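You operate a simulated robot arm through the tools that you are given. There is no shell and no other tool. Be economical: measure what you need, move in short steps, check, and stop when the job is done.

The job below is to be done with a simulated two-armed robot. You get a single attempt, and the scene is never put back.

JOB
Press the hand vacuum power button to switch it on. Press the soak button three times. Fetch the soft brush and set it on the hard drive. Put the 15 m plug-in coil from the desk on top of the green wire spool there and the 80 m plug-in coil on top of the red wire reel. Open the workbench drawer, take the black tape roll on the desk and put it away in the inside of the workbench drawer and shut the drawer again. Pick up the green handheld radio with one hand, pass it to the other hand and put it on the shelf under the antenna panel. Press the rec mute button to switch it up. Turn the analyser band dial to 40 m. Shut the crystals drawer. Push the dark table drawer shut. Shut the bookcase drawer. Take the blue mug and leave it on the logbook. Take the blue coax plug and put it on the low shelf under the antenna panel. The order is free. Set down upright: plug-in coil, blue mug.

It is judged by the outcome, as a careful person would: the job done as asked, and still so three seconds after it is handed in. It fails if anything else is knocked over, pushed out of place, dropped, spilled or broken.

ROBOT AND FRAMES
Two 7-joint arms with three-finger grippers on one trunk, on a base that drives. Base frame: it is fixed to the floor where the robot stands at the start and does not move with it; the origin is under the middle of the robot, x ahead of it, y to its left, z up. Readings come in cm, rad, newtons and seconds.
The left shoulder is at the start at [3, 12.4, 100.8], the right one opposite. With the tool pointing down near the work surface each hand reaches from about 10 to 52 cm from the robot's upright axis, wherever it stands, measured 20 degrees to its own side. Places, roughly: analyser band dial [-120, -100, 90]; black tape roll (6x6x2 cm) [-220, -20, 80]; blue coax plug (3x3x6 cm) [-30, -100, 80]; blue mug (12x8x10 cm) [-140, 240, 40]; bookcase drawer [-160, 230, 70]; crystals drawer [-120, -120, 100]; dark table drawer [-260, 50, 70]; green handheld radio [-225, -25, 75]; hand vacuum power button [50, 10, 80]; hard drive [-150, -125, 125]; inside of the workbench drawer [-70, -100, 70]; logbook [-225, 250, 75]; low shelf under the antenna panel (68x23 cm) [-284, 114, 46]; plug-in coil [-225, 0, 75]; rec mute button [-230, -100, 80]; red wire reel (6x6x4 cm) [-240, -10, 80]; shelf under the antenna panel (68x25 cm) [-284, 114, 80]; soak button [30, 40, 80]; soft brush (20x5x2 cm) [60, 120, 100]; wire spool (6x6x5 cm) [-230, 10, 80]; workbench drawer [-70, -90, 70]. Payload 2.2 kg a hand.
The TCP of each hand is the grasp point between the finger pads, 2.8 cm short of the fingertips. In the tool frame z runs along the fingers and y along their closing line. The gripper opens to 10.2 cm. The gripper's body begins 7.1 cm behind the TCP.
Orientation is told as [roll, pitch, yaw] about the base's x, y, z axes, in that order, counted from this pose: with the fingers straight down and closing along the base's y, the tool's x points along the base's -x, its y along +y and its z along -z.

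CONTROLS
- The arms move only by the tool apply_moves. It takes "left_series", "right_series" or both (then of equal length, played together; a hand with none holds still); each is a list that holds one entry, the list of rows, each a list of 6 numbers: the shift along the base's x, y, z in units of 250 mm (1.0 is 250 mm), then the turn, a rotation vector about the base's x, y, z in units of 180 degrees (1.0 is 180 degrees). In form: [[[tx, ty, tz, rx, ry, rz], ...]]. A call has 1 to 12 rows; each row is the pose to reach, as a shift and turn from the pose commanded when the call began. "left_jaw" and "right_jaw" are, for a hand that has rows, the finger opening in cm, from 0 to 10.2, set as the call begins (left out, the last holds). A call with a number of a shift or a turn outside -1 to 1 is refused whole. Each row takes 0.2 s and may step no farther than 5 cm and 0.15 rad from the row before; otherwise, or with a gripper value out of range, the whole call is refused. Where a pose cannot be reached the arm comes as near as it can. A force on the tool above 40 N (or 10 N above the force at the start of the call, whichever is more), or a blocked arm, ends the call early, and 0.2 s more pass. Each finger halts on what it meets, pressing with about 40 N; the grip force reading is that of the motor and also rises with nothing between the fingers. The clock runs only during rows and for 0.2 s after the last one: add rows that repeat a pose to give the fingers time. It gives the time, the measured TCP pose, the force on the tool (base axes), the opening and the grip force at its end, in the units of the frame above (readings bear some noise), with the torque about the TCP (base axes, N m) and any sound that the robot's microphone picked up.
- Cameras (640 x 400 px; columns grow to the right, rows downward): "scene" is now at [0.63, -4.26, 170.09]; the picture's right is [-0.75, -0.66, 0.00], its down [-0.61, 0.70, -0.36] and it looks along [0.24, -0.27, -0.93] (base axes); focal length 263 px, centre (320, 200). "left" rides on the left gripper at [7.2, 3.8, -8.6] in its tool frame; the picture's right is [-0.46, 0.89, 0.00], its down [-0.60, -0.32, -0.73] and it looks along [-0.65, -0.34, 0.68] (tool axes); focal length 256 px, centre (320, 200). "right" rides on the right gripper at [6.9, 4.4, -8.6] in its tool frame; the picture's right is [-0.53, 0.85, 0.00], its down [-0.58, -0.36, -0.73] and it looks along [-0.62, -0.39, 0.68] (tool axes); focal length 256 px, centre (320, 200). There is no depth. A picture from a camera that has moved, and an enlarged one, comes with that camera's place and axes in the base frame and with its lens.
- camera(camera): a new picture of that camera. It takes no simulated time.
- raise_lower(by): slides the trunk up (or, below 0, down) by that many cm; the arms and the scene camera ride with it, the base frame stays. It gives what a move gives, with no picture.
- base_move(legs): drives the robot by 1 to 6 legs, each [ahead, left, turn to the left] in cm, cm and rad, along the robot's own axes; the way and the turn of a leg run together, so that a leg with both is an arc; at most 150 cm and 3.142 rad a leg. The arms and the cameras ride along, it lands a little off, and it stops where it bumps. It gives what a move gives.
- head_to(pan, tilt): turns the head with the scene camera to pan (to the left, within 2.496 rad either way) and tilt (down, from -0.506 to 1.204), counted from straight ahead of the robot. It gives what a move gives.
- zoom(camera, box): a new picture of the part [left, top, right, bottom] of that camera's present view, enlarged. It takes no simulated time.
- sign_off(): hands the job in; it is judged then, once.

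Work in short steps. Places have to be worked out from the pictures, the camera data and where the tool is seen: move nearer, look again, correct. Check each grasp and each placing, and mend what went wrong. You have 567 turns and 370 pictures in all, those below and enlarged ones among them. Open the grippers and draw the arms clear of the work before you hand the job in, unless the task says otherwise; then end with one line.

The tools are called as name(argument=value, ...) on one line, values as JSON. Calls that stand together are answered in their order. apply_moves: Moves the arms, as the interface text tells. Its arguments: {"type":"object","properties":{"left_series":{"type":"array"},"left_jaw":{"type":"number"},"right_series":{"type":"array"},"right_jaw":{"type":"number"}},"required":[]} The other tools are called the same way: raise_lower (by) slides the trunk up or down; base_move (legs) drives the base; head_to (pan, tilt) turns the head that bears the scene camera; camera (camera) takes a picture; zoom (camera, box) takes an enlarged picture of a part of a camera's view; sign_off () hands the job in.

At the start:

```text
time: 0.0
left_tcp_pos: [49.19, -3.95, 108.55]
left_orientation: [0.0, 0.001, 0.0]
left_force: [-0.4, -0.8, 0.3]
left_ft_torque: [0.01, -0.01, -0.01]
left_gripper_width: 10.18
left_grasp_force: 0.0
right_tcp_pos: [29.95, -39.29, 108.26]
right_orientation: [-0.001, -0.001, 0.0]
right_force: [0.4, 0.1, -0.5]
right_ft_torque: [-0.01, -0.04, 0.02]
right_gripper_width: 10.19
right_grasp_force: 0.2
trunk travel left (down, up): [-25.0, 29.0]
robot x, y, heading: [0.01, -0.22, -0.001]
head pan, tilt: [-0.85, 1.201]
```

scene: 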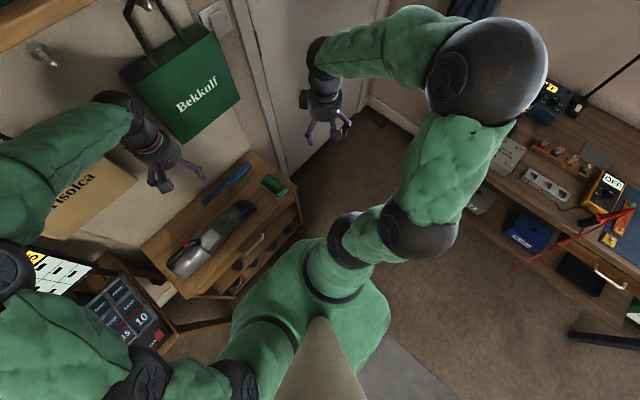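
right: 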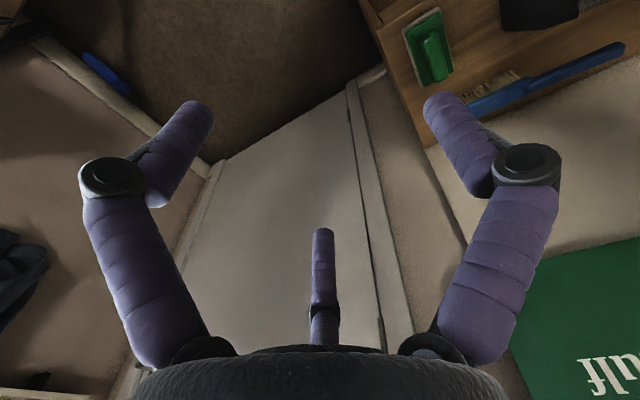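
left: 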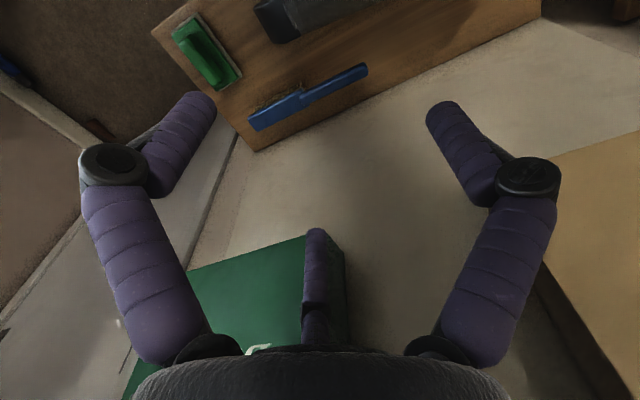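

The start pictures show the hand vacuum bench ahead and the workbench to the right. I'll look around first with the head.

head_to(pan=0.0, tilt=0.8)

camera(camera="scene")

head_to(pan=1.0, tilt=0.6)

camera(camera="scene")

head_to(pan=2.2, tilt=0.5)

camera(camera="scene")

head_to(pan=-2.3, tilt=0.5)

camera(camera="scene")

head_to(pan=-1.3, tilt=0.6)

camera(camera="scene")

```text
time: 1.2
left_tcp_pos: [49.27, -4.07, 108.52]
left_orientation: [0.0, 0.0, 0.0]
left_force: [-0.3, 0.3, 0.0]
left_ft_torque: [0.0, -0.05, -0.03]
left_gripper_width: 10.21
left_grasp_force: 0.1
right_tcp_pos: [29.9, -39.25, 108.36]
right_orientation: [0.0, 0.001, 0.001]
right_force: [-0.2, 0.3, 0.3]
right_ft_torque: [0.0, 0.02, 0.01]
right_gripper_width: 10.21
right_grasp_force: 0.0
trunk travel left (down, up): [-25.0, 29.0]
robot x, y, heading: [-0.11, -0.07, -0.002]
head pan, tilt: [0.0, 0.799]
```

```text
366 pictures are left
camera scene: at [5.01, -0.07, 172.86], right [0.0, -1.0, 0.0], down [-0.72, 0.0, -0.7], along [0.7, 0.0, -0.72], focal length 263 px, centre (320, 200)
```

scene: 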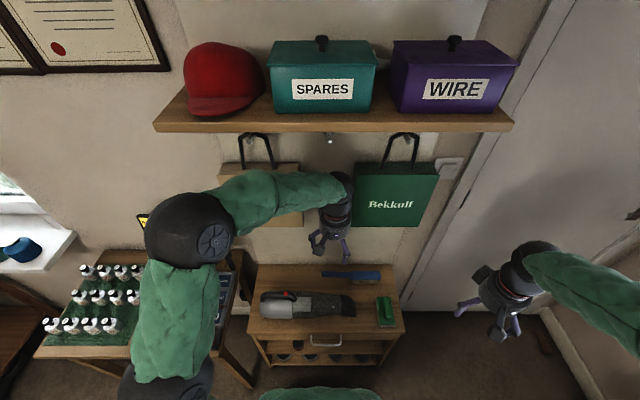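

```text
time: 2.4
left_tcp_pos: [49.23, -4.03, 108.54]
left_orientation: [0.001, -0.001, -0.001]
left_force: [0.5, 0.1, -0.2]
left_ft_torque: [0.02, 0.01, -0.01]
left_gripper_width: 10.2
left_grasp_force: 0.1
right_tcp_pos: [29.94, -39.36, 108.33]
right_orientation: [0.0, 0.001, 0.001]
right_force: [-0.7, -0.5, 0.6]
right_ft_torque: [0.01, 0.0, 0.0]
right_gripper_width: 10.21
right_grasp_force: 0.0
trunk travel left (down, up): [-25.0, 29.0]
robot x, y, heading: [-0.19, -0.17, -0.002]
head pan, tilt: [1.0, 0.6]
```

```text
365 pictures are left
camera scene: at [1.73, 7.37, 174.55], right [0.84, -0.54, 0.0], down [-0.31, -0.48, -0.82], along [0.45, 0.69, -0.57], focal length 263 px, centre (320, 200)
```

scene: 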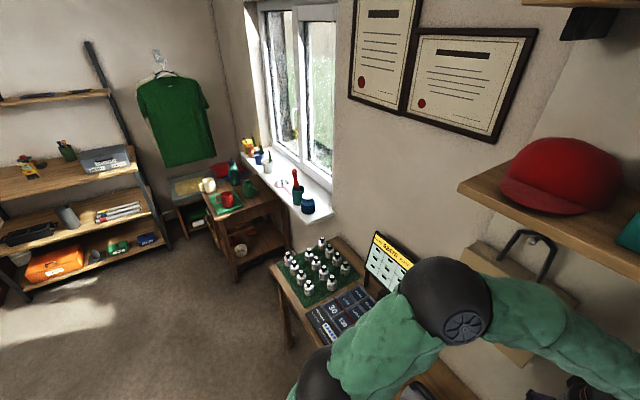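

```text
time: 3.8
left_tcp_pos: [49.34, -3.96, 108.62]
left_orientation: [-0.001, 0.001, 0.001]
left_force: [-0.4, -1.2, 0.4]
left_ft_torque: [0.0, 0.03, -0.02]
left_gripper_width: 10.18
left_grasp_force: 0.0
right_tcp_pos: [29.86, -39.23, 108.39]
right_orientation: [0.001, -0.001, 0.0]
right_force: [0.1, -0.2, 0.7]
right_ft_torque: [0.02, -0.04, 0.02]
right_gripper_width: 10.18
right_grasp_force: 0.1
trunk travel left (down, up): [-25.0, 29.0]
robot x, y, heading: [-0.27, 0.04, -0.006]
head pan, tilt: [2.201, 0.499]
```

```text
364 pictures are left
camera scene: at [-8.41, 7.29, 175.46], right [0.81, 0.59, 0.0], down [0.28, -0.39, -0.88], along [-0.52, 0.71, -0.48], focal length 263 px, centre (320, 200)
```

scene: 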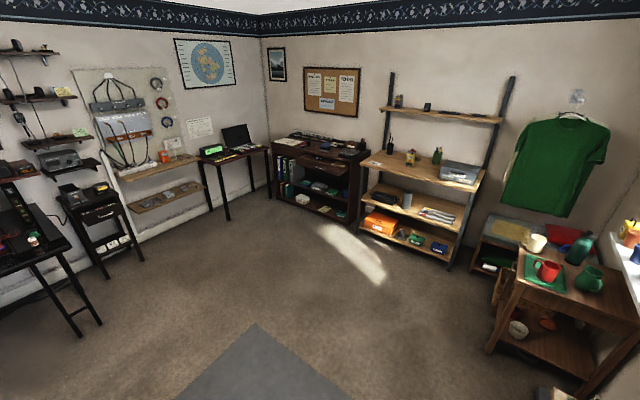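

```text
time: 7.4
left_tcp_pos: [49.22, -4.02, 108.6]
left_orientation: [0.0, 0.0, 0.001]
left_force: [0.1, 0.2, -0.2]
left_ft_torque: [0.0, -0.01, 0.01]
left_gripper_width: 10.18
left_grasp_force: 0.1
right_tcp_pos: [29.99, -39.29, 108.25]
right_orientation: [-0.001, -0.002, -0.001]
right_force: [-0.2, 0.7, 0.3]
right_ft_torque: [0.05, 0.02, 0.04]
right_gripper_width: 10.21
right_grasp_force: 0.1
trunk travel left (down, up): [-25.0, 29.0]
robot x, y, heading: [-0.01, -0.19, 0.001]
head pan, tilt: [-2.3, 0.499]
```

```text
363 pictures are left
camera scene: at [-9.12, -6.85, 175.46], right [-0.75, 0.67, 0.0], down [0.32, 0.36, -0.88], along [-0.59, -0.65, -0.48], focal length 263 px, centre (320, 200)
```

scene: 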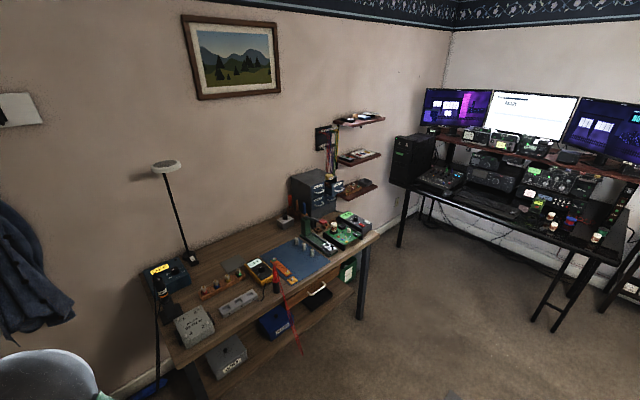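

```text
time: 8.7
left_tcp_pos: [49.15, -4.07, 108.6]
left_orientation: [-0.001, 0.0, 0.0]
left_force: [0.4, 0.1, 0.3]
left_ft_torque: [0.01, 0.03, -0.01]
left_gripper_width: 10.21
left_grasp_force: 0.0
right_tcp_pos: [30.03, -39.28, 108.39]
right_orientation: [0.001, 0.002, 0.0]
right_force: [-0.8, 0.2, 0.4]
right_ft_torque: [0.0, 0.02, 0.0]
right_gripper_width: 10.19
right_grasp_force: 0.1
trunk travel left (down, up): [-25.0, 29.0]
robot x, y, heading: [0.1, -0.27, 0.001]
head pan, tilt: [-1.3, 0.6]
```

```text
362 pictures are left
camera scene: at [-0.7, -8.58, 174.55], right [-0.96, -0.27, 0.0], down [-0.15, 0.54, -0.83], along [0.22, -0.8, -0.56], focal length 263 px, centre (320, 200)
```

scene: 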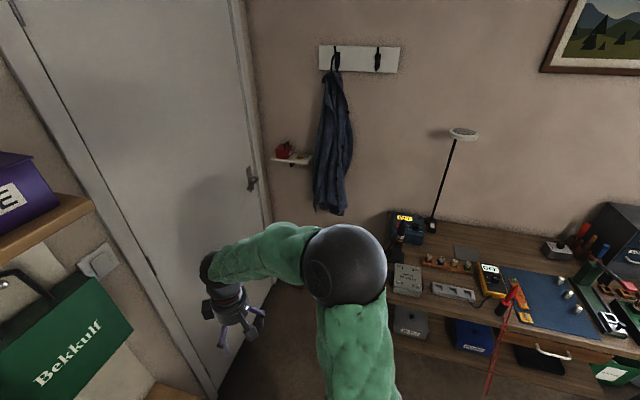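

The layout is clear. Starting with the vacuum button and soak panel: look closer.

head_to(pan=0.35, tilt=1.0)

zoom(camera="scene", box=[330, 140, 530, 265])

camera(camera="scene")

```text
time: 10.4
left_tcp_pos: [49.27, -4.02, 108.58]
left_orientation: [0.001, -0.001, -0.002]
left_force: [-0.1, -0.4, 0.1]
left_ft_torque: [0.01, 0.02, -0.01]
left_gripper_width: 10.2
left_grasp_force: 0.0
right_tcp_pos: [29.94, -39.37, 108.4]
right_orientation: [0.002, 0.0, 0.0]
right_force: [-0.3, -0.7, -0.8]
right_ft_torque: [-0.01, -0.03, -0.02]
right_gripper_width: 10.2
right_grasp_force: 0.0
trunk travel left (down, up): [-25.0, 29.0]
robot x, y, heading: [-0.05, -0.13, 0.0]
head pan, tilt: [0.351, 1.0]
```

```text
3.20 times, centred on (430, 202) of scene
camera zoom: at [3.49, 2.33, 171.35], right [0.34, -0.94, 0.0], down [-0.79, -0.29, -0.54], along [0.51, 0.19, -0.84], focal length 842 px, centre (-32, 192)
```

zoom: 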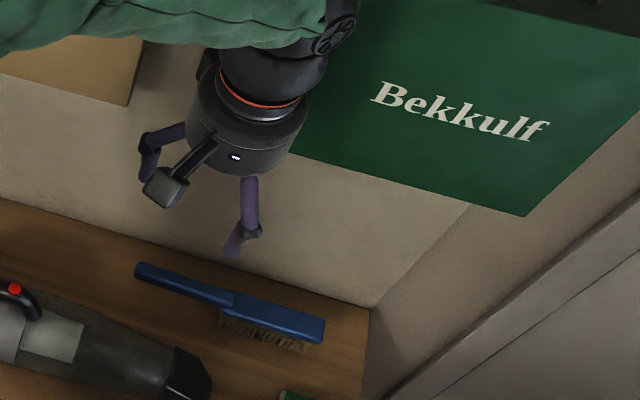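

```text
360 pictures are left
camera scene: at [3.49, 2.33, 171.35], right [0.34, -0.94, 0.0], down [-0.79, -0.29, -0.54], along [0.51, 0.19, -0.84], focal length 263 px, centre (320, 200)
```

scene: 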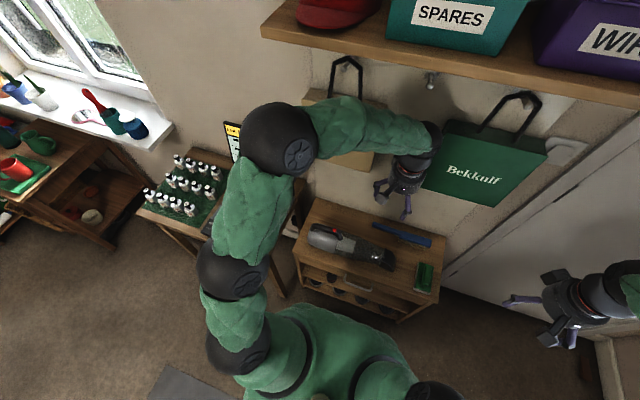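

Button estimated near (45, 11, 86). I'll close the left jaw and bring the hand above it to look.

apply_moves(left_series=[[[-0.042, 0.15, -0.06, 0, 0, 0], [-0.084, 0.3, -0.12, 0, 0, 0], [-0.126, 0.45, -0.18, 0, 0, 0], [-0.168, 0.6, -0.24, 0, 0, 0], [-0.168, 0.6, -0.24, 0, 0, 0]]], left_jaw=0)

camera(camera="left")

camera(camera="scene")

```text
time: 11.6
left_tcp_pos: [45.15, 10.76, 102.59]
left_orientation: [0.0, 0.0, 0.0]
left_force: [0.2, -1.0, 0.7]
left_ft_torque: [0.03, 0.02, 0.0]
left_gripper_width: 0.23
left_grasp_force: 31.7
right_tcp_pos: [29.99, -39.26, 108.37]
right_orientation: [0.0, -0.001, 0.001]
right_force: [-0.7, 0.5, 0.1]
right_ft_torque: [0.04, 0.01, 0.02]
right_gripper_width: 10.21
right_grasp_force: 0.2
trunk travel left (down, up): [-25.0, 29.0]
robot x, y, heading: [0.27, -0.08, 0.006]
head pan, tilt: [0.351, 1.0]
```

```text
359 pictures are left
camera left: at [37.91, 14.64, 111.26], right [0.47, 0.89, 0.0], down [0.6, -0.32, 0.73], along [0.65, -0.34, -0.68], focal length 256 px, centre (320, 200)
```

left: 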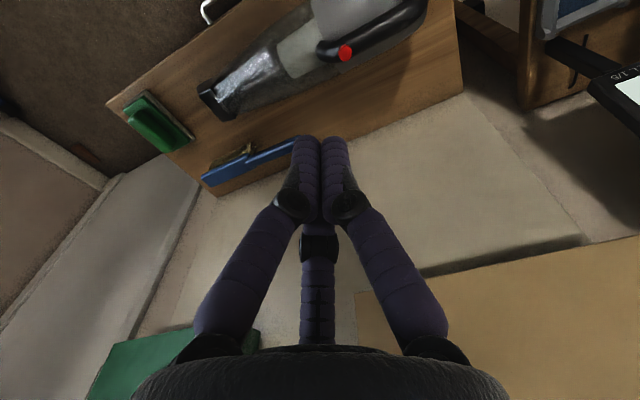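

```text
358 pictures are left
camera scene: at [3.52, 2.26, 171.35], right [0.34, -0.94, 0.0], down [-0.79, -0.29, -0.54], along [0.51, 0.19, -0.84], focal length 263 px, centre (320, 200)
```

scene: 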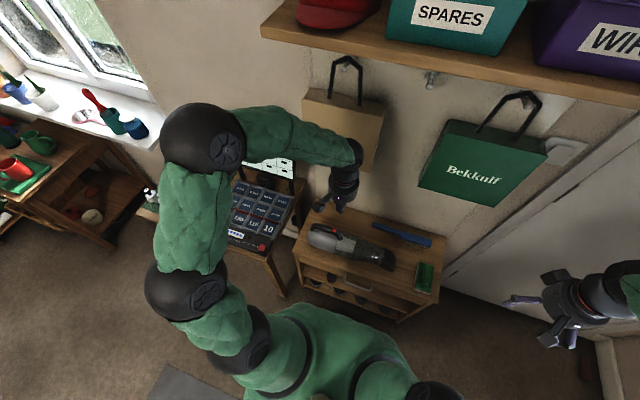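

Triangulated button at (47.7, 12.7, 80.2). Move above it, tips about 4 cm clear.

apply_moves(left_series=[[[0.1, 0.08, 0, 0, 0, 0], [0.1, 0.08, -0.16, 0, 0, 0], [0.1, 0.08, -0.34, 0, 0, 0], [0.1, 0.08, -0.52, 0, 0, 0], [0.1, 0.08, -0.64, 0, 0, 0], [0.1, 0.08, -0.64, 0, 0, 0]]])

camera(camera="left")

zoom(camera="scene", box=[280, 170, 440, 270])

```text
time: 13.0
left_tcp_pos: [47.51, 12.98, 86.54]
left_orientation: [0.0, 0.001, 0.001]
left_force: [0.4, 0.6, -0.4]
left_ft_torque: [0.01, 0.03, 0.02]
left_gripper_width: 0.23
left_grasp_force: 31.6
right_tcp_pos: [29.81, -39.32, 108.29]
right_orientation: [-0.002, 0.001, 0.0]
right_force: [0.3, 0.1, 0.8]
right_ft_torque: [0.02, -0.03, 0.01]
right_gripper_width: 10.21
right_grasp_force: 0.1
trunk travel left (down, up): [-25.0, 29.0]
robot x, y, heading: [-0.03, 0.11, 0.005]
head pan, tilt: [0.351, 1.0]
```

```text
357 pictures are left
camera left: at [40.3, 16.81, 95.15], right [0.46, 0.89, 0.0], down [0.6, -0.32, 0.73], along [0.65, -0.34, -0.68], focal length 256 px, centre (320, 200)
```

left: 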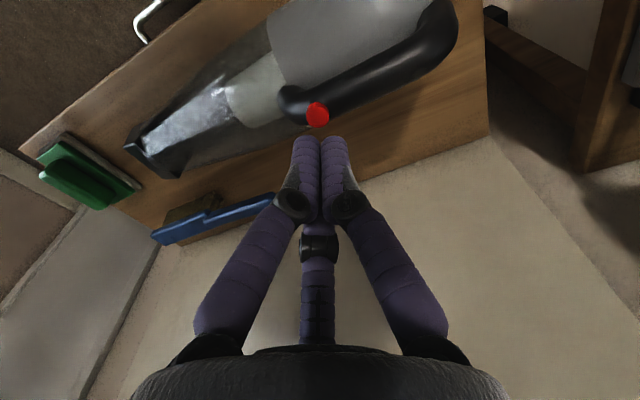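

```text
4.00 times, centred on (360, 220) of scene
camera zoom: at [3.46, 2.32, 171.35], right [0.34, -0.94, 0.0], down [-0.79, -0.29, -0.54], along [0.51, 0.19, -0.84], focal length 1053 px, centre (160, 120)
```

zoom: 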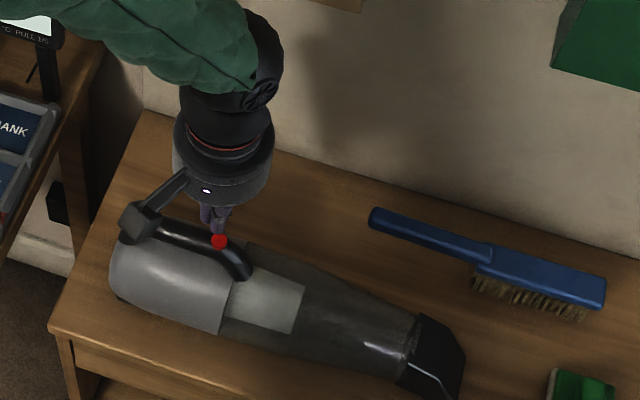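

Button confirmed at (47.6, 12.9). Press straight down in small steps, then lift.

apply_moves(left_series=[[[0, 0, -0.08, 0, 0, 0], [0, 0, -0.11, 0, 0, 0], [0, 0, -0.13, 0, 0, 0], [0, 0, -0.15, 0, 0, 0], [0, 0, -0.165, 0, 0, 0]]])

```text
time: 14.2
left_tcp_pos: [47.51, 13.04, 82.73]
left_orientation: [0.0, -0.001, 0.001]
left_force: [0.7, 0.5, 0.0]
left_ft_torque: [0.0, 0.05, 0.0]
left_gripper_width: 0.24
left_grasp_force: 31.8
right_tcp_pos: [29.94, -39.28, 108.4]
right_orientation: [0.0, 0.001, 0.001]
right_force: [-0.2, -0.7, -0.3]
right_ft_torque: [-0.02, -0.04, 0.01]
right_gripper_width: 10.2
right_grasp_force: 0.0
trunk travel left (down, up): [-25.0, 29.0]
robot x, y, heading: [-0.03, -0.2, 0.005]
head pan, tilt: [0.351, 1.0]
```

apply_moves(left_series=[[[0, 0, -0.012, 0, 0, 0], [0, 0, -0.024, 0, 0, 0], [0, 0, -0.036, 0, 0, 0], [0, 0, -0.048, 0, 0, 0]]])

camera(camera="left")

```text
time: 15.2
left_tcp_pos: [47.58, 12.94, 81.47]
left_orientation: [0.0, -0.003, -0.001]
left_force: [-5.7, 1.8, 18.0]
left_ft_torque: [0.13, 0.05, -0.04]
left_gripper_width: 0.6
left_grasp_force: 31.1
right_tcp_pos: [29.78, -39.26, 108.4]
right_orientation: [0.0, -0.004, 0.001]
right_force: [-0.2, -0.2, 0.9]
right_ft_torque: [0.0, -0.02, 0.08]
right_gripper_width: 10.2
right_grasp_force: 0.0
trunk travel left (down, up): [-25.0, 29.0]
robot x, y, heading: [0.12, -0.13, 0.003]
head pan, tilt: [0.351, 1.0]
heard: click
```

```text
355 pictures are left
camera left: at [40.24, 16.8, 90.12], right [0.46, 0.89, 0.0], down [0.6, -0.32, 0.73], along [0.65, -0.34, -0.68], focal length 256 px, centre (320, 200)
```

left: 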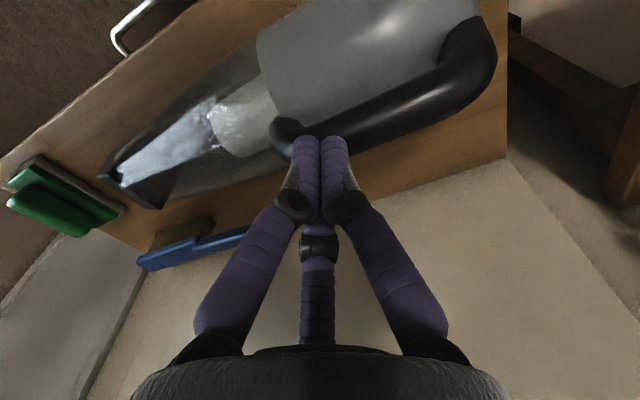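

Click heard. Lift straight up and check that it is on.

apply_moves(left_series=[[[0, 0, 0.08, 0, 0, 0], [0, 0, 0.2, 0, 0, 0], [0, 0, 0.4, 0, 0, 0], [0, 0, 0.6, 0, 0, 0]]])

zoom(camera="scene", box=[180, 150, 440, 312])

zoom(camera="left", box=[180, 0, 500, 200])

```text
time: 16.2
left_tcp_pos: [47.53, 13.03, 96.23]
left_orientation: [-0.001, 0.003, -0.003]
left_force: [0.0, -0.6, 0.1]
left_ft_torque: [0.02, 0.0, 0.02]
left_gripper_width: 0.2
left_grasp_force: 31.3
right_tcp_pos: [29.8, -39.3, 108.44]
right_orientation: [0.001, 0.001, 0.0]
right_force: [0.1, 0.5, -0.1]
right_ft_torque: [0.01, -0.03, -0.03]
right_gripper_width: 10.21
right_grasp_force: 0.0
trunk travel left (down, up): [-25.0, 29.0]
robot x, y, heading: [0.21, 0.02, -0.003]
head pan, tilt: [0.351, 1.0]
```

```text
2.46 times, centred on (310, 231) of scene
camera zoom: at [3.4, 2.35, 171.35], right [0.34, -0.94, 0.0], down [-0.79, -0.29, -0.54], along [0.51, 0.19, -0.84], focal length 648 px, centre (345, 124)
```

zoom: 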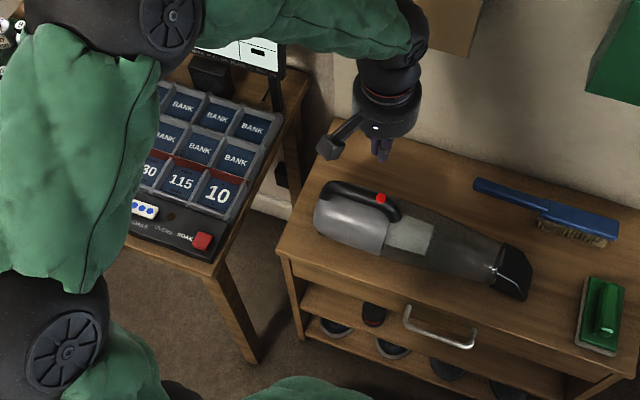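

```text
2.00 times, centred on (340, 100) of left
camera zoom: at [40.24, 16.92, 104.88], right [0.47, 0.88, 0.0], down [0.6, -0.32, 0.73], along [0.65, -0.34, -0.68], focal length 512 px, centre (280, 400)
```

zoom: 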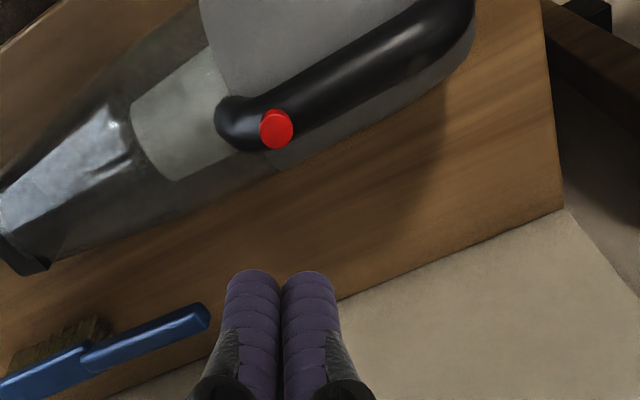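

One click, vacuum pressed once. SOAK is the red square key, about (32, 37, 78). Move the left hand over there and look.

apply_moves(left_series=[[[-0.1, 0.14, 0.02, 0, 0, 0], [-0.2, 0.28, 0.04, 0, 0, 0], [-0.3, 0.42, 0.05, 0, 0, 0], [-0.4, 0.56, 0.05, 0, 0, 0], [-0.5, 0.7, 0.05, 0, 0, 0], [-0.6, 0.84, 0.05, 0, 0, 0], [-0.6, 0.9, 0.05, 0, 0, 0], [-0.6, 0.9, 0.05, 0, 0, 0]]])

camera(camera="left")

camera(camera="scene")

```text
time: 18.0
left_tcp_pos: [32.6, 35.62, 97.4]
left_orientation: [0.001, -0.001, 0.0]
left_force: [-0.2, -0.1, 0.5]
left_ft_torque: [0.02, -0.01, 0.01]
left_gripper_width: 0.21
left_grasp_force: 31.5
right_tcp_pos: [29.85, -39.24, 108.36]
right_orientation: [0.001, 0.0, 0.0]
right_force: [-0.4, -0.9, 0.0]
right_ft_torque: [0.01, 0.0, 0.0]
right_gripper_width: 10.21
right_grasp_force: 0.0
trunk travel left (down, up): [-25.0, 29.0]
robot x, y, heading: [0.12, -0.37, -0.004]
head pan, tilt: [0.351, 1.0]
```

```text
352 pictures are left
camera left: at [25.3, 39.48, 106.04], right [0.47, 0.89, 0.0], down [0.6, -0.32, 0.73], along [0.65, -0.34, -0.68], focal length 256 px, centre (320, 200)
```

left: 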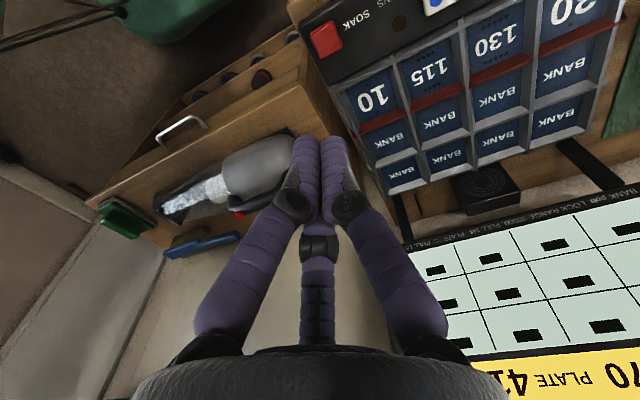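

```text
351 pictures are left
camera scene: at [3.43, 2.33, 171.35], right [0.34, -0.94, 0.0], down [-0.79, -0.29, -0.54], along [0.51, 0.19, -0.84], focal length 263 px, centre (320, 200)
```

scene: 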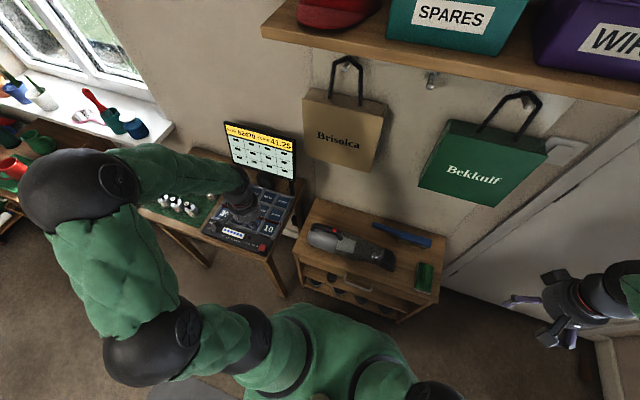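

SOAK resolves to about (32.3, 36.6, 78). Descend to just above it and look again.

apply_moves(left_series=[[[-0.012, 0.04, -0.12, 0, 0, 0], [-0.012, 0.04, -0.3, 0, 0, 0], [-0.012, 0.04, -0.48, 0, 0, 0], [-0.012, 0.04, -0.48, 0, 0, 0]]])

camera(camera="left")

zoom(camera="scene", box=[200, 180, 328, 260])

```text
time: 19.0
left_tcp_pos: [32.27, 36.57, 85.3]
left_orientation: [-0.001, 0.0, 0.0]
left_force: [0.3, 0.1, -0.8]
left_ft_torque: [0.03, 0.03, 0.01]
left_gripper_width: 0.21
left_grasp_force: 31.7
right_tcp_pos: [29.97, -39.43, 108.28]
right_orientation: [0.0, 0.002, 0.0]
right_force: [0.1, 0.0, 0.3]
right_ft_torque: [0.03, -0.03, 0.01]
right_gripper_width: 10.19
right_grasp_force: 0.1
trunk travel left (down, up): [-25.0, 29.0]
robot x, y, heading: [-0.12, 0.44, -0.002]
head pan, tilt: [0.351, 1.0]
```

```text
350 pictures are left
camera left: at [25.03, 40.39, 94.02], right [0.46, 0.89, 0.0], down [0.6, -0.32, 0.73], along [0.65, -0.34, -0.68], focal length 256 px, centre (320, 200)
```

left: 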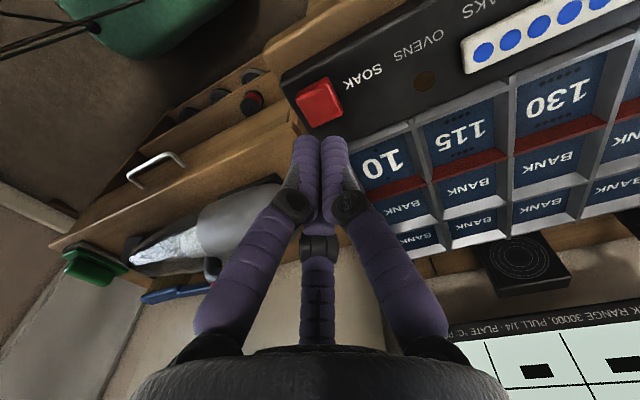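

```text
5.00 times, centred on (264, 220) of scene
camera zoom: at [3.44, 2.28, 171.35], right [0.34, -0.94, 0.0], down [-0.79, -0.29, -0.54], along [0.51, 0.19, -0.84], focal length 1316 px, centre (600, 100)
```

zoom: 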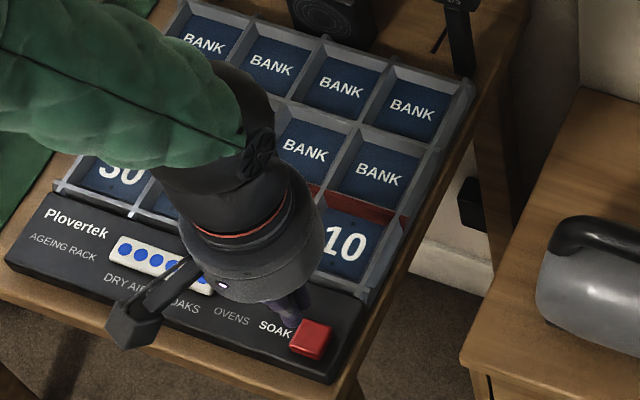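

Aligned. Press down in small steps.

apply_moves(left_series=[[[-0.008, 0, -0.08, 0, 0, 0], [-0.008, 0, -0.11, 0, 0, 0], [-0.008, 0, -0.13, 0, 0, 0], [-0.008, 0, -0.145, 0, 0, 0], [-0.008, 0, -0.16, 0, 0, 0]]])

```text
time: 20.2
left_tcp_pos: [32.03, 36.54, 81.6]
left_orientation: [-0.001, 0.001, -0.001]
left_force: [0.9, 0.1, -0.3]
left_ft_torque: [-0.03, -0.02, 0.0]
left_gripper_width: 0.2
left_grasp_force: 31.7
right_tcp_pos: [29.92, -39.38, 108.29]
right_orientation: [0.001, 0.001, -0.001]
right_force: [0.9, 0.0, 0.1]
right_ft_torque: [-0.01, 0.0, -0.03]
right_gripper_width: 10.21
right_grasp_force: 0.0
trunk travel left (down, up): [-25.0, 29.0]
robot x, y, heading: [-0.17, -0.07, 0.001]
head pan, tilt: [0.351, 1.0]
```

apply_moves(left_series=[[[0, 0, -0.016, 0, 0, 0], [0, 0, -0.032, 0, 0, 0], [0, 0, -0.048, 0, 0, 0], [0, 0, -0.06, 0, 0, 0]]])

```text
time: 21.2
left_tcp_pos: [32.01, 36.52, 80.05]
left_orientation: [0.001, -0.001, 0.0]
left_force: [0.1, 0.0, 0.9]
left_ft_torque: [-0.03, -0.01, -0.02]
left_gripper_width: 0.16
left_grasp_force: 31.4
right_tcp_pos: [29.94, -39.31, 108.37]
right_orientation: [0.002, -0.001, 0.0]
right_force: [0.6, -0.5, 0.2]
right_ft_torque: [-0.02, 0.04, 0.02]
right_gripper_width: 10.22
right_grasp_force: 0.1
trunk travel left (down, up): [-25.0, 29.0]
robot x, y, heading: [-0.0, 0.01, 0.001]
head pan, tilt: [0.351, 1.0]
```

No contact yet; check the view.

zoom(camera="left", box=[220, 60, 420, 185])

```text
3.20 times, centred on (320, 122) of left
camera zoom: at [24.79, 40.36, 88.62], right [0.46, 0.89, 0.0], down [0.6, -0.32, 0.73], along [0.65, -0.34, -0.68], focal length 819 px, centre (320, 448)
```

zoom: 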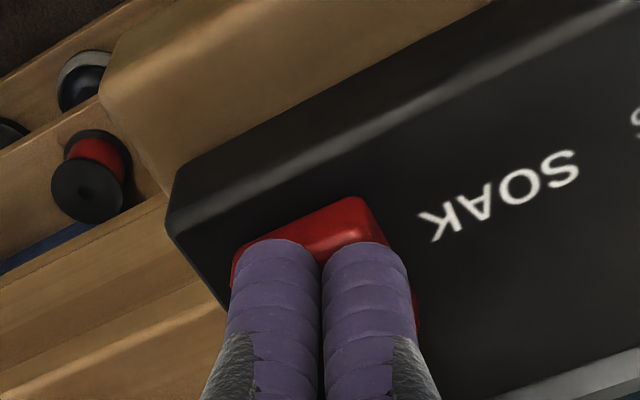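

Well over the button, just above it. Continue down.

apply_moves(left_series=[[[0, 0, -0.012, 0, 0, 0], [0, 0, -0.024, 0, 0, 0], [0, 0, -0.036, 0, 0, 0], [0, 0, -0.048, 0, 0, 0]]])

```text
time: 22.2
left_tcp_pos: [32.03, 36.46, 78.94]
left_orientation: [0.005, -0.003, 0.0]
left_force: [-5.8, -1.2, 36.1]
left_ft_torque: [-0.08, 0.09, -0.16]
left_gripper_width: 0.6
left_grasp_force: 31.9
right_tcp_pos: [29.78, -39.47, 108.42]
right_orientation: [0.003, -0.004, 0.0]
right_force: [0.0, -0.6, 0.3]
right_ft_torque: [0.0, -0.01, -0.02]
right_gripper_width: 10.19
right_grasp_force: 0.1
trunk travel left (down, up): [-25.0, 29.0]
robot x, y, heading: [-0.3, -0.09, -0.003]
head pan, tilt: [0.351, 1.0]
heard: click
```

First press clicked. Lift and press again, ending lifted.

apply_moves(left_series=[[[0, 0, 0.04, 0, 0, 0], [0, 0, 0.08, 0, 0, 0], [0, 0, 0.08, 0, 0, 0]]])

apply_moves(left_series=[[[0, 0, -0.032, 0, 0, 0], [0, 0, -0.05, 0, 0, 0], [0, 0, -0.065, 0, 0, 0], [0, 0, -0.08, 0, 0, 0], [0, 0, -0.08, 0, 0, 0]]])

apply_moves(left_series=[[[0, 0, 0.04, 0, 0, 0], [0, 0, 0.08, 0, 0, 0], [0, 0, 0.08, 0, 0, 0]]])

camera(camera="scene")

```text
time: 23.0
left_tcp_pos: [31.9, 36.39, 80.68]
left_orientation: [-0.001, 0.001, -0.001]
left_force: [-0.4, 0.2, 0.2]
left_ft_torque: [-0.03, 0.0, 0.03]
left_gripper_width: 0.22
left_grasp_force: 31.4
right_tcp_pos: [29.99, -39.26, 108.36]
right_orientation: [0.001, 0.0, 0.0]
right_force: [0.7, 0.1, -0.4]
right_ft_torque: [-0.01, -0.01, 0.01]
right_gripper_width: 10.21
right_grasp_force: 0.1
trunk travel left (down, up): [-25.0, 29.0]
robot x, y, heading: [-0.24, 0.35, -0.002]
head pan, tilt: [0.351, 1.0]
```

```text
time: 24.2
left_tcp_pos: [32.09, 36.44, 79.07]
left_orientation: [0.003, -0.003, 0.002]
left_force: [-6.1, -5.3, 37.9]
left_ft_torque: [-0.2, 0.12, -0.2]
left_gripper_width: 0.62
left_grasp_force: 31.4
right_tcp_pos: [29.71, -39.51, 108.21]
right_orientation: [0.004, -0.003, 0.002]
right_force: [-0.1, -0.3, -0.9]
right_ft_torque: [0.02, 0.01, -0.02]
right_gripper_width: 10.18
right_grasp_force: 0.1
trunk travel left (down, up): [-25.0, 29.0]
robot x, y, heading: [0.29, -0.1, -0.002]
head pan, tilt: [0.351, 1.0]
heard: click
```

```text
time: 25.0
left_tcp_pos: [32.01, 36.45, 80.77]
left_orientation: [0.0, 0.003, -0.001]
left_force: [0.7, 0.3, -0.5]
left_ft_torque: [0.02, 0.03, -0.01]
left_gripper_width: 0.22
left_grasp_force: 31.6
right_tcp_pos: [29.88, -39.25, 108.28]
right_orientation: [0.0, 0.0, 0.0]
right_force: [-0.2, 0.3, 0.8]
right_ft_torque: [-0.01, -0.03, 0.02]
right_gripper_width: 10.22
right_grasp_force: 0.1
trunk travel left (down, up): [-25.0, 29.0]
robot x, y, heading: [0.01, 0.17, 0.001]
head pan, tilt: [0.351, 1.0]
```

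```text
347 pictures are left
camera scene: at [3.52, 2.38, 171.34], right [0.34, -0.94, 0.0], down [-0.79, -0.29, -0.54], along [0.51, 0.19, -0.84], focal length 263 px, centre (320, 200)
```

scene: 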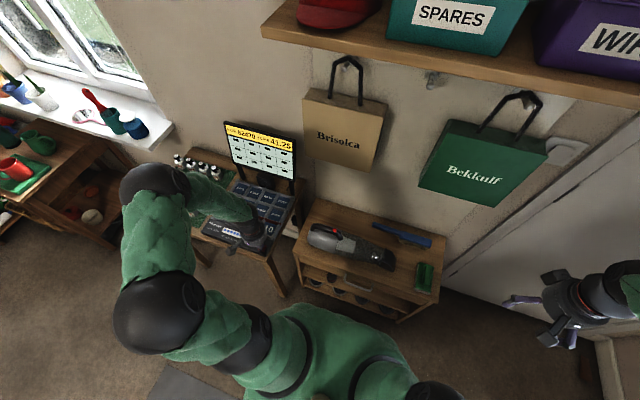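

Two clicks so far; press the third time, then lift.

apply_moves(left_series=[[[0, 0, -0.032, 0, 0, 0], [0, 0, -0.05, 0, 0, 0], [0, 0, -0.065, 0, 0, 0], [0, 0, -0.08, 0, 0, 0], [0, 0, -0.08, 0, 0, 0]]])

apply_moves(left_series=[[[0, 0, 0.08, 0, 0, 0], [0, 0, 0.24, 0, 0, 0], [0, 0, 0.42, 0, 0, 0], [0, 0, 0.6, 0, 0, 0], [0, 0, 0.8, 0, 0, 0]]])

camera(camera="left")

```text
time: 26.2
left_tcp_pos: [32.19, 36.61, 79.04]
left_orientation: [0.004, -0.005, -0.001]
left_force: [-1.7, -0.3, 37.3]
left_ft_torque: [-0.14, 0.09, -0.16]
left_gripper_width: 0.58
left_grasp_force: 32.2
right_tcp_pos: [29.83, -39.35, 108.26]
right_orientation: [0.002, -0.003, -0.001]
right_force: [0.1, -0.3, 0.8]
right_ft_torque: [0.0, 0.01, -0.02]
right_gripper_width: 10.2
right_grasp_force: 0.0
trunk travel left (down, up): [-25.0, 29.0]
robot x, y, heading: [0.26, 0.04, -0.002]
head pan, tilt: [0.351, 1.0]
heard: click
```

```text
time: 27.4
left_tcp_pos: [32.04, 36.34, 98.97]
left_orientation: [0.0, -0.001, -0.001]
left_force: [0.9, 0.2, 0.9]
left_ft_torque: [0.0, 0.0, -0.01]
left_gripper_width: 0.23
left_grasp_force: 31.6
right_tcp_pos: [29.92, -39.44, 108.41]
right_orientation: [0.0, 0.0, -0.001]
right_force: [-0.4, 0.4, 0.0]
right_ft_torque: [0.0, 0.0, -0.02]
right_gripper_width: 10.2
right_grasp_force: 0.1
trunk travel left (down, up): [-25.0, 29.0]
robot x, y, heading: [0.15, 0.07, -0.003]
head pan, tilt: [0.351, 1.0]
```

```text
346 pictures are left
camera left: at [24.73, 40.18, 107.56], right [0.47, 0.89, 0.0], down [0.6, -0.32, 0.73], along [0.65, -0.34, -0.68], focal length 256 px, centre (320, 200)
```

left: 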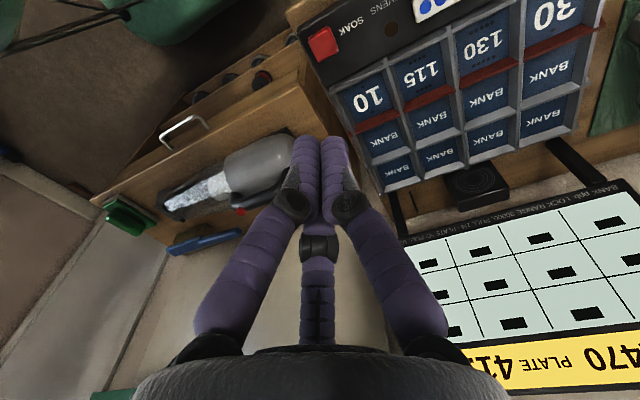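

Three clicks done. Now zoom on the window sill for the soft brush, and retract the left arm.

apply_moves(left_series=[[[-0.06, -0.17, 0.1, 0, 0, 0], [-0.12, -0.34, 0.2, 0, 0, 0], [-0.18, -0.51, 0.3, 0, 0, 0], [-0.24, -0.65, 0.4, 0, 0, 0], [-0.3, -0.75, 0.5, 0, 0, 0]]], left_jaw=10)

head_to(pan=1.15, tilt=0.7)

camera(camera="scene")

```text
refused: row 1 steps farther than a row can; nothing moved
```

```text
time: 28.5
left_tcp_pos: [32.05, 36.36, 98.81]
left_orientation: [0.0, 0.0, -0.001]
left_force: [-0.4, 1.0, -0.6]
left_ft_torque: [-0.04, -0.01, 0.01]
left_gripper_width: 0.22
left_grasp_force: 31.5
right_tcp_pos: [29.94, -39.29, 108.4]
right_orientation: [0.0, 0.0, 0.0]
right_force: [-0.8, -0.1, -0.1]
right_ft_torque: [0.01, -0.03, 0.01]
right_gripper_width: 10.18
right_grasp_force: 0.2
trunk travel left (down, up): [-25.0, 29.0]
robot x, y, heading: [-0.04, -0.23, 0.0]
head pan, tilt: [1.15, 0.7]
```

```text
345 pictures are left
camera scene: at [0.41, 7.7, 173.68], right [0.91, -0.41, 0.0], down [-0.26, -0.59, -0.76], along [0.31, 0.7, -0.64], focal length 263 px, centre (320, 200)
```

scene: 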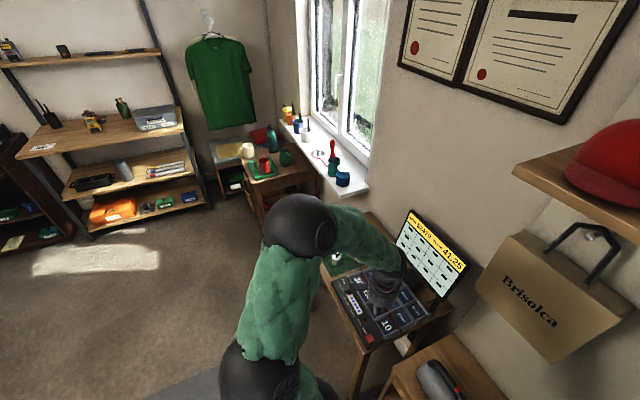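

Retract in smaller rows.

apply_moves(left_series=[[[-0.04, -0.05, 0.16, 0, 0, 0], [-0.1, -0.15, 0.28, 0, 0, 0], [-0.18, -0.28, 0.4, 0, 0, 0], [-0.26, -0.42, 0.48, 0, 0, 0], [-0.34, -0.56, 0.56, 0, 0, 0], [-0.42, -0.7, 0.6, 0, 0, 0], [-0.5, -0.8, 0.6, 0, 0, 0]]], left_jaw=10, right_series=[[[0, 0.05, 0, 0, 0, 0], [-0.05, 0.1, 0, 0, 0, 0], [-0.1, 0.2, 0, 0, 0, 0], [-0.15, 0.3, 0.05, 0, 0, 0], [-0.2, 0.4, 0.1, 0, 0, 0], [-0.25, 0.5, 0.15, 0, 0, 0], [-0.3, 0.55, 0.2, 0, 0, 0]]])

zoom(camera="scene", box=[240, 90, 400, 190])

```text
time: 30.1
left_tcp_pos: [18.98, 16.35, 114.02]
left_orientation: [0.0, 0.001, 0.002]
left_force: [0.1, -0.7, 0.1]
left_ft_torque: [0.01, -0.01, 0.0]
left_gripper_width: 9.99
left_grasp_force: 0.1
right_tcp_pos: [22.35, -25.3, 113.44]
right_orientation: [-0.001, 0.0, 0.001]
right_force: [-1.1, 0.2, 0.0]
right_ft_torque: [0.02, -0.02, 0.01]
right_gripper_width: 10.21
right_grasp_force: 0.2
trunk travel left (down, up): [-25.0, 29.0]
robot x, y, heading: [-0.08, 0.2, 0.003]
head pan, tilt: [1.15, 0.7]
```

```text
4.00 times, centred on (320, 140) of scene
camera zoom: at [0.3, 7.71, 173.68], right [0.91, -0.41, 0.0], down [-0.26, -0.59, -0.77], along [0.31, 0.7, -0.64], focal length 1053 px, centre (320, 440)
```

zoom: 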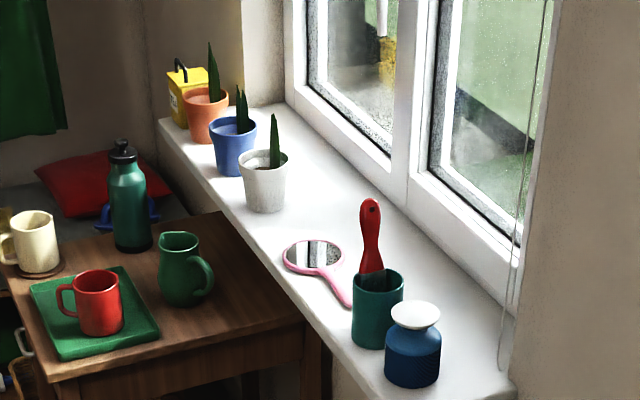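

The red-handled soft brush stands in the green cup on the sill, roughly at (60, 123), handle top about z 105. Drive left to stand in front of it.

base_move(legs=[[0, 121, 0], [9, 0, 0]])

head_to(pan=0.1, tilt=0.9)

camera(camera="scene")

camera(camera="left")

```text
time: 37.0
left_tcp_pos: [27.43, 137.68, 113.97]
left_orientation: [0.0, 0.002, 0.011]
left_force: [0.3, 1.4, 0.1]
left_ft_torque: [0.02, 0.05, 0.01]
left_gripper_width: 10.0
left_grasp_force: 0.1
right_tcp_pos: [31.08, 95.94, 113.32]
right_orientation: [-0.001, 0.001, 0.008]
right_force: [-0.1, 0.5, -0.3]
right_ft_torque: [0.0, 0.03, 0.01]
right_gripper_width: 10.22
right_grasp_force: 0.1
trunk travel left (down, up): [-25.0, 29.0]
robot x, y, heading: [8.36, 120.94, 0.011]
head pan, tilt: [1.15, 0.7]
```

```text
time: 38.3
left_tcp_pos: [27.34, 137.7, 113.96]
left_orientation: [0.0, 0.001, 0.008]
left_force: [-1.7, 0.2, 0.6]
left_ft_torque: [0.01, -0.01, 0.04]
left_gripper_width: 10.01
left_grasp_force: 0.1
right_tcp_pos: [30.95, 95.98, 113.44]
right_orientation: [0.001, 0.0, 0.009]
right_force: [0.3, 0.2, -0.9]
right_ft_torque: [-0.01, -0.04, -0.03]
right_gripper_width: 10.2
right_grasp_force: 0.1
trunk travel left (down, up): [-25.0, 29.0]
robot x, y, heading: [8.49, 121.24, 0.009]
head pan, tilt: [0.099, 0.901]
```

```text
343 pictures are left
camera scene: at [12.78, 121.87, 172.07], right [0.11, -0.99, 0.0], down [-0.78, -0.09, -0.62], along [0.62, 0.07, -0.78], focal length 263 px, centre (320, 200)
```

scene: 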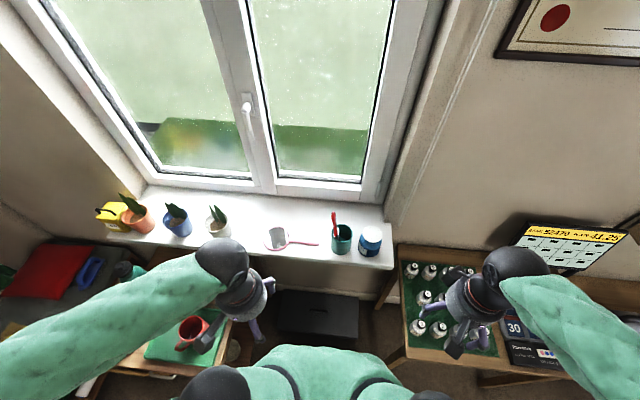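

```text
342 pictures are left
camera left: at [20.13, 141.41, 122.57], right [0.46, 0.89, 0.0], down [0.61, -0.31, 0.73], along [0.65, -0.33, -0.68], focal length 256 px, centre (320, 200)
```

left: 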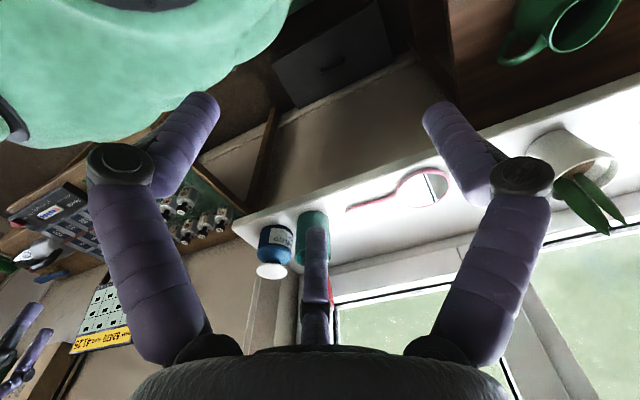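

Cup and handle estimated: cup top (60, 119.7, 95.5), handle top (60, 122.5, 106). Nudge the base forward and bring the left hand to an observing position short of it.

base_move(legs=[[5, 0, 0]])

apply_moves(left_series=[[[0.16, -0.08, 0.08, 0, 0, 0], [0.32, -0.16, 0.12, 0, 0, 0], [0.48, -0.24, 0.12, 0, 0, 0], [0.6, -0.34, 0.12, 0, 0, 0], [0.7, -0.48, 0.12, 0, 0, 0], [0.7, -0.56, 0.12, 0, 0, 0], [0.7, -0.56, 0.12, 0, 0, 0]]])

camera(camera="left")

zoom(camera="scene", box=[240, 150, 440, 275])

```text
time: 39.2
left_tcp_pos: [32.51, 137.66, 113.93]
left_orientation: [0.0, 0.002, 0.01]
left_force: [0.3, -0.4, -0.6]
left_ft_torque: [-0.01, 0.08, -0.01]
left_gripper_width: 9.99
left_grasp_force: 0.1
right_tcp_pos: [36.03, 96.03, 113.37]
right_orientation: [-0.001, 0.001, 0.011]
right_force: [1.5, 0.5, 0.4]
right_ft_torque: [0.01, 0.05, 0.01]
right_gripper_width: 10.21
right_grasp_force: 0.1
trunk travel left (down, up): [-25.0, 29.0]
robot x, y, heading: [13.5, 121.04, 0.01]
head pan, tilt: [0.099, 0.901]
```

```text
time: 40.8
left_tcp_pos: [49.73, 123.79, 116.92]
left_orientation: [-0.001, -0.001, 0.01]
left_force: [0.7, 0.5, 0.1]
left_ft_torque: [-0.01, 0.0, -0.02]
left_gripper_width: 9.98
left_grasp_force: 0.0
right_tcp_pos: [35.85, 96.05, 113.44]
right_orientation: [0.0, -0.001, 0.009]
right_force: [1.1, 0.5, -0.8]
right_ft_torque: [0.04, -0.01, -0.04]
right_gripper_width: 10.17
right_grasp_force: 0.0
trunk travel left (down, up): [-25.0, 29.0]
robot x, y, heading: [13.35, 121.22, 0.012]
head pan, tilt: [0.099, 0.901]
```

```text
341 pictures are left
camera left: at [42.5, 127.48, 125.59], right [0.46, 0.89, 0.0], down [0.61, -0.31, 0.73], along [0.65, -0.33, -0.68], focal length 256 px, centre (320, 200)
```

left: 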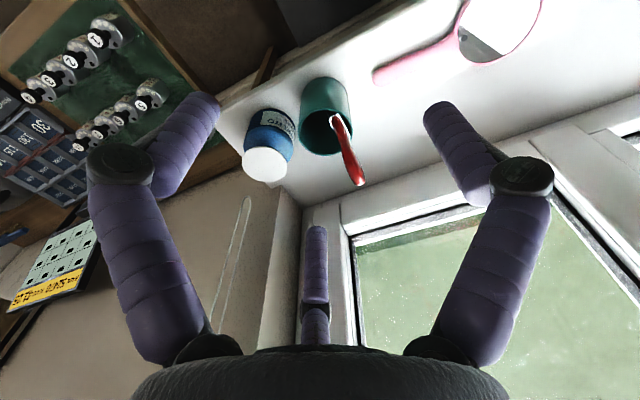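

```text
3.20 times, centred on (340, 212) of scene
camera zoom: at [17.69, 121.92, 172.07], right [0.11, -0.99, 0.0], down [-0.78, -0.09, -0.62], along [0.62, 0.07, -0.78], focal length 842 px, centre (256, 160)
```

zoom: 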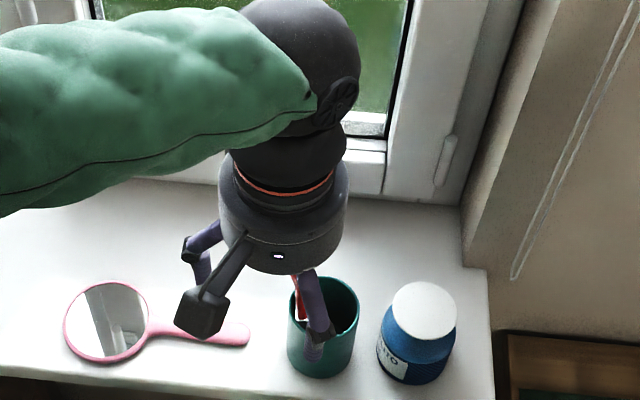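

Handle runs from (58.3,121.6,96) to (60.3,122.9,106). Move over it and descend so the pads straddle the upper handle.

apply_moves(left_series=[[[0.18, -0.02, 0, 0, 0, 0], [0.36, -0.05, 0, 0, 0, 0], [0.4, -0.05, -0.12, 0, 0, 0], [0.4, -0.05, -0.25, 0, 0, 0], [0.4, -0.05, -0.25, 0, 0, 0]]], left_jaw=8)

camera(camera="left")

```text
time: 42.0
left_tcp_pos: [59.74, 122.55, 110.66]
left_orientation: [-0.001, -0.001, 0.011]
left_force: [-0.4, 0.8, 0.0]
left_ft_torque: [0.02, 0.02, -0.03]
left_gripper_width: 7.97
left_grasp_force: 0.0
right_tcp_pos: [35.74, 96.08, 113.45]
right_orientation: [0.0, -0.001, 0.012]
right_force: [0.4, -0.2, 0.0]
right_ft_torque: [0.0, -0.02, -0.03]
right_gripper_width: 10.2
right_grasp_force: 0.1
trunk travel left (down, up): [-25.0, 29.0]
robot x, y, heading: [13.68, 120.65, 0.005]
head pan, tilt: [0.099, 0.901]
```

```text
339 pictures are left
camera left: at [52.49, 126.29, 119.22], right [0.46, 0.89, 0.0], down [0.61, -0.31, 0.73], along [0.65, -0.33, -0.68], focal length 256 px, centre (320, 200)
```

left: 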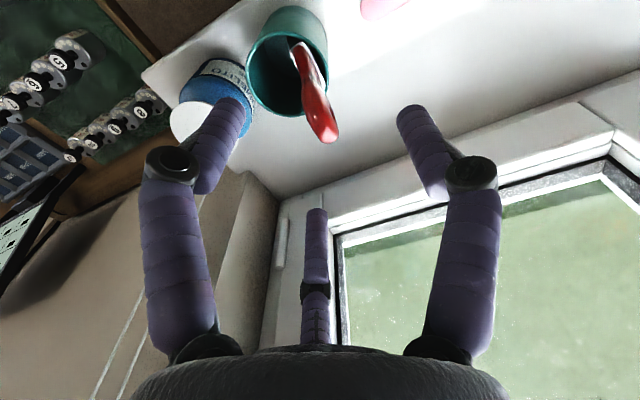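

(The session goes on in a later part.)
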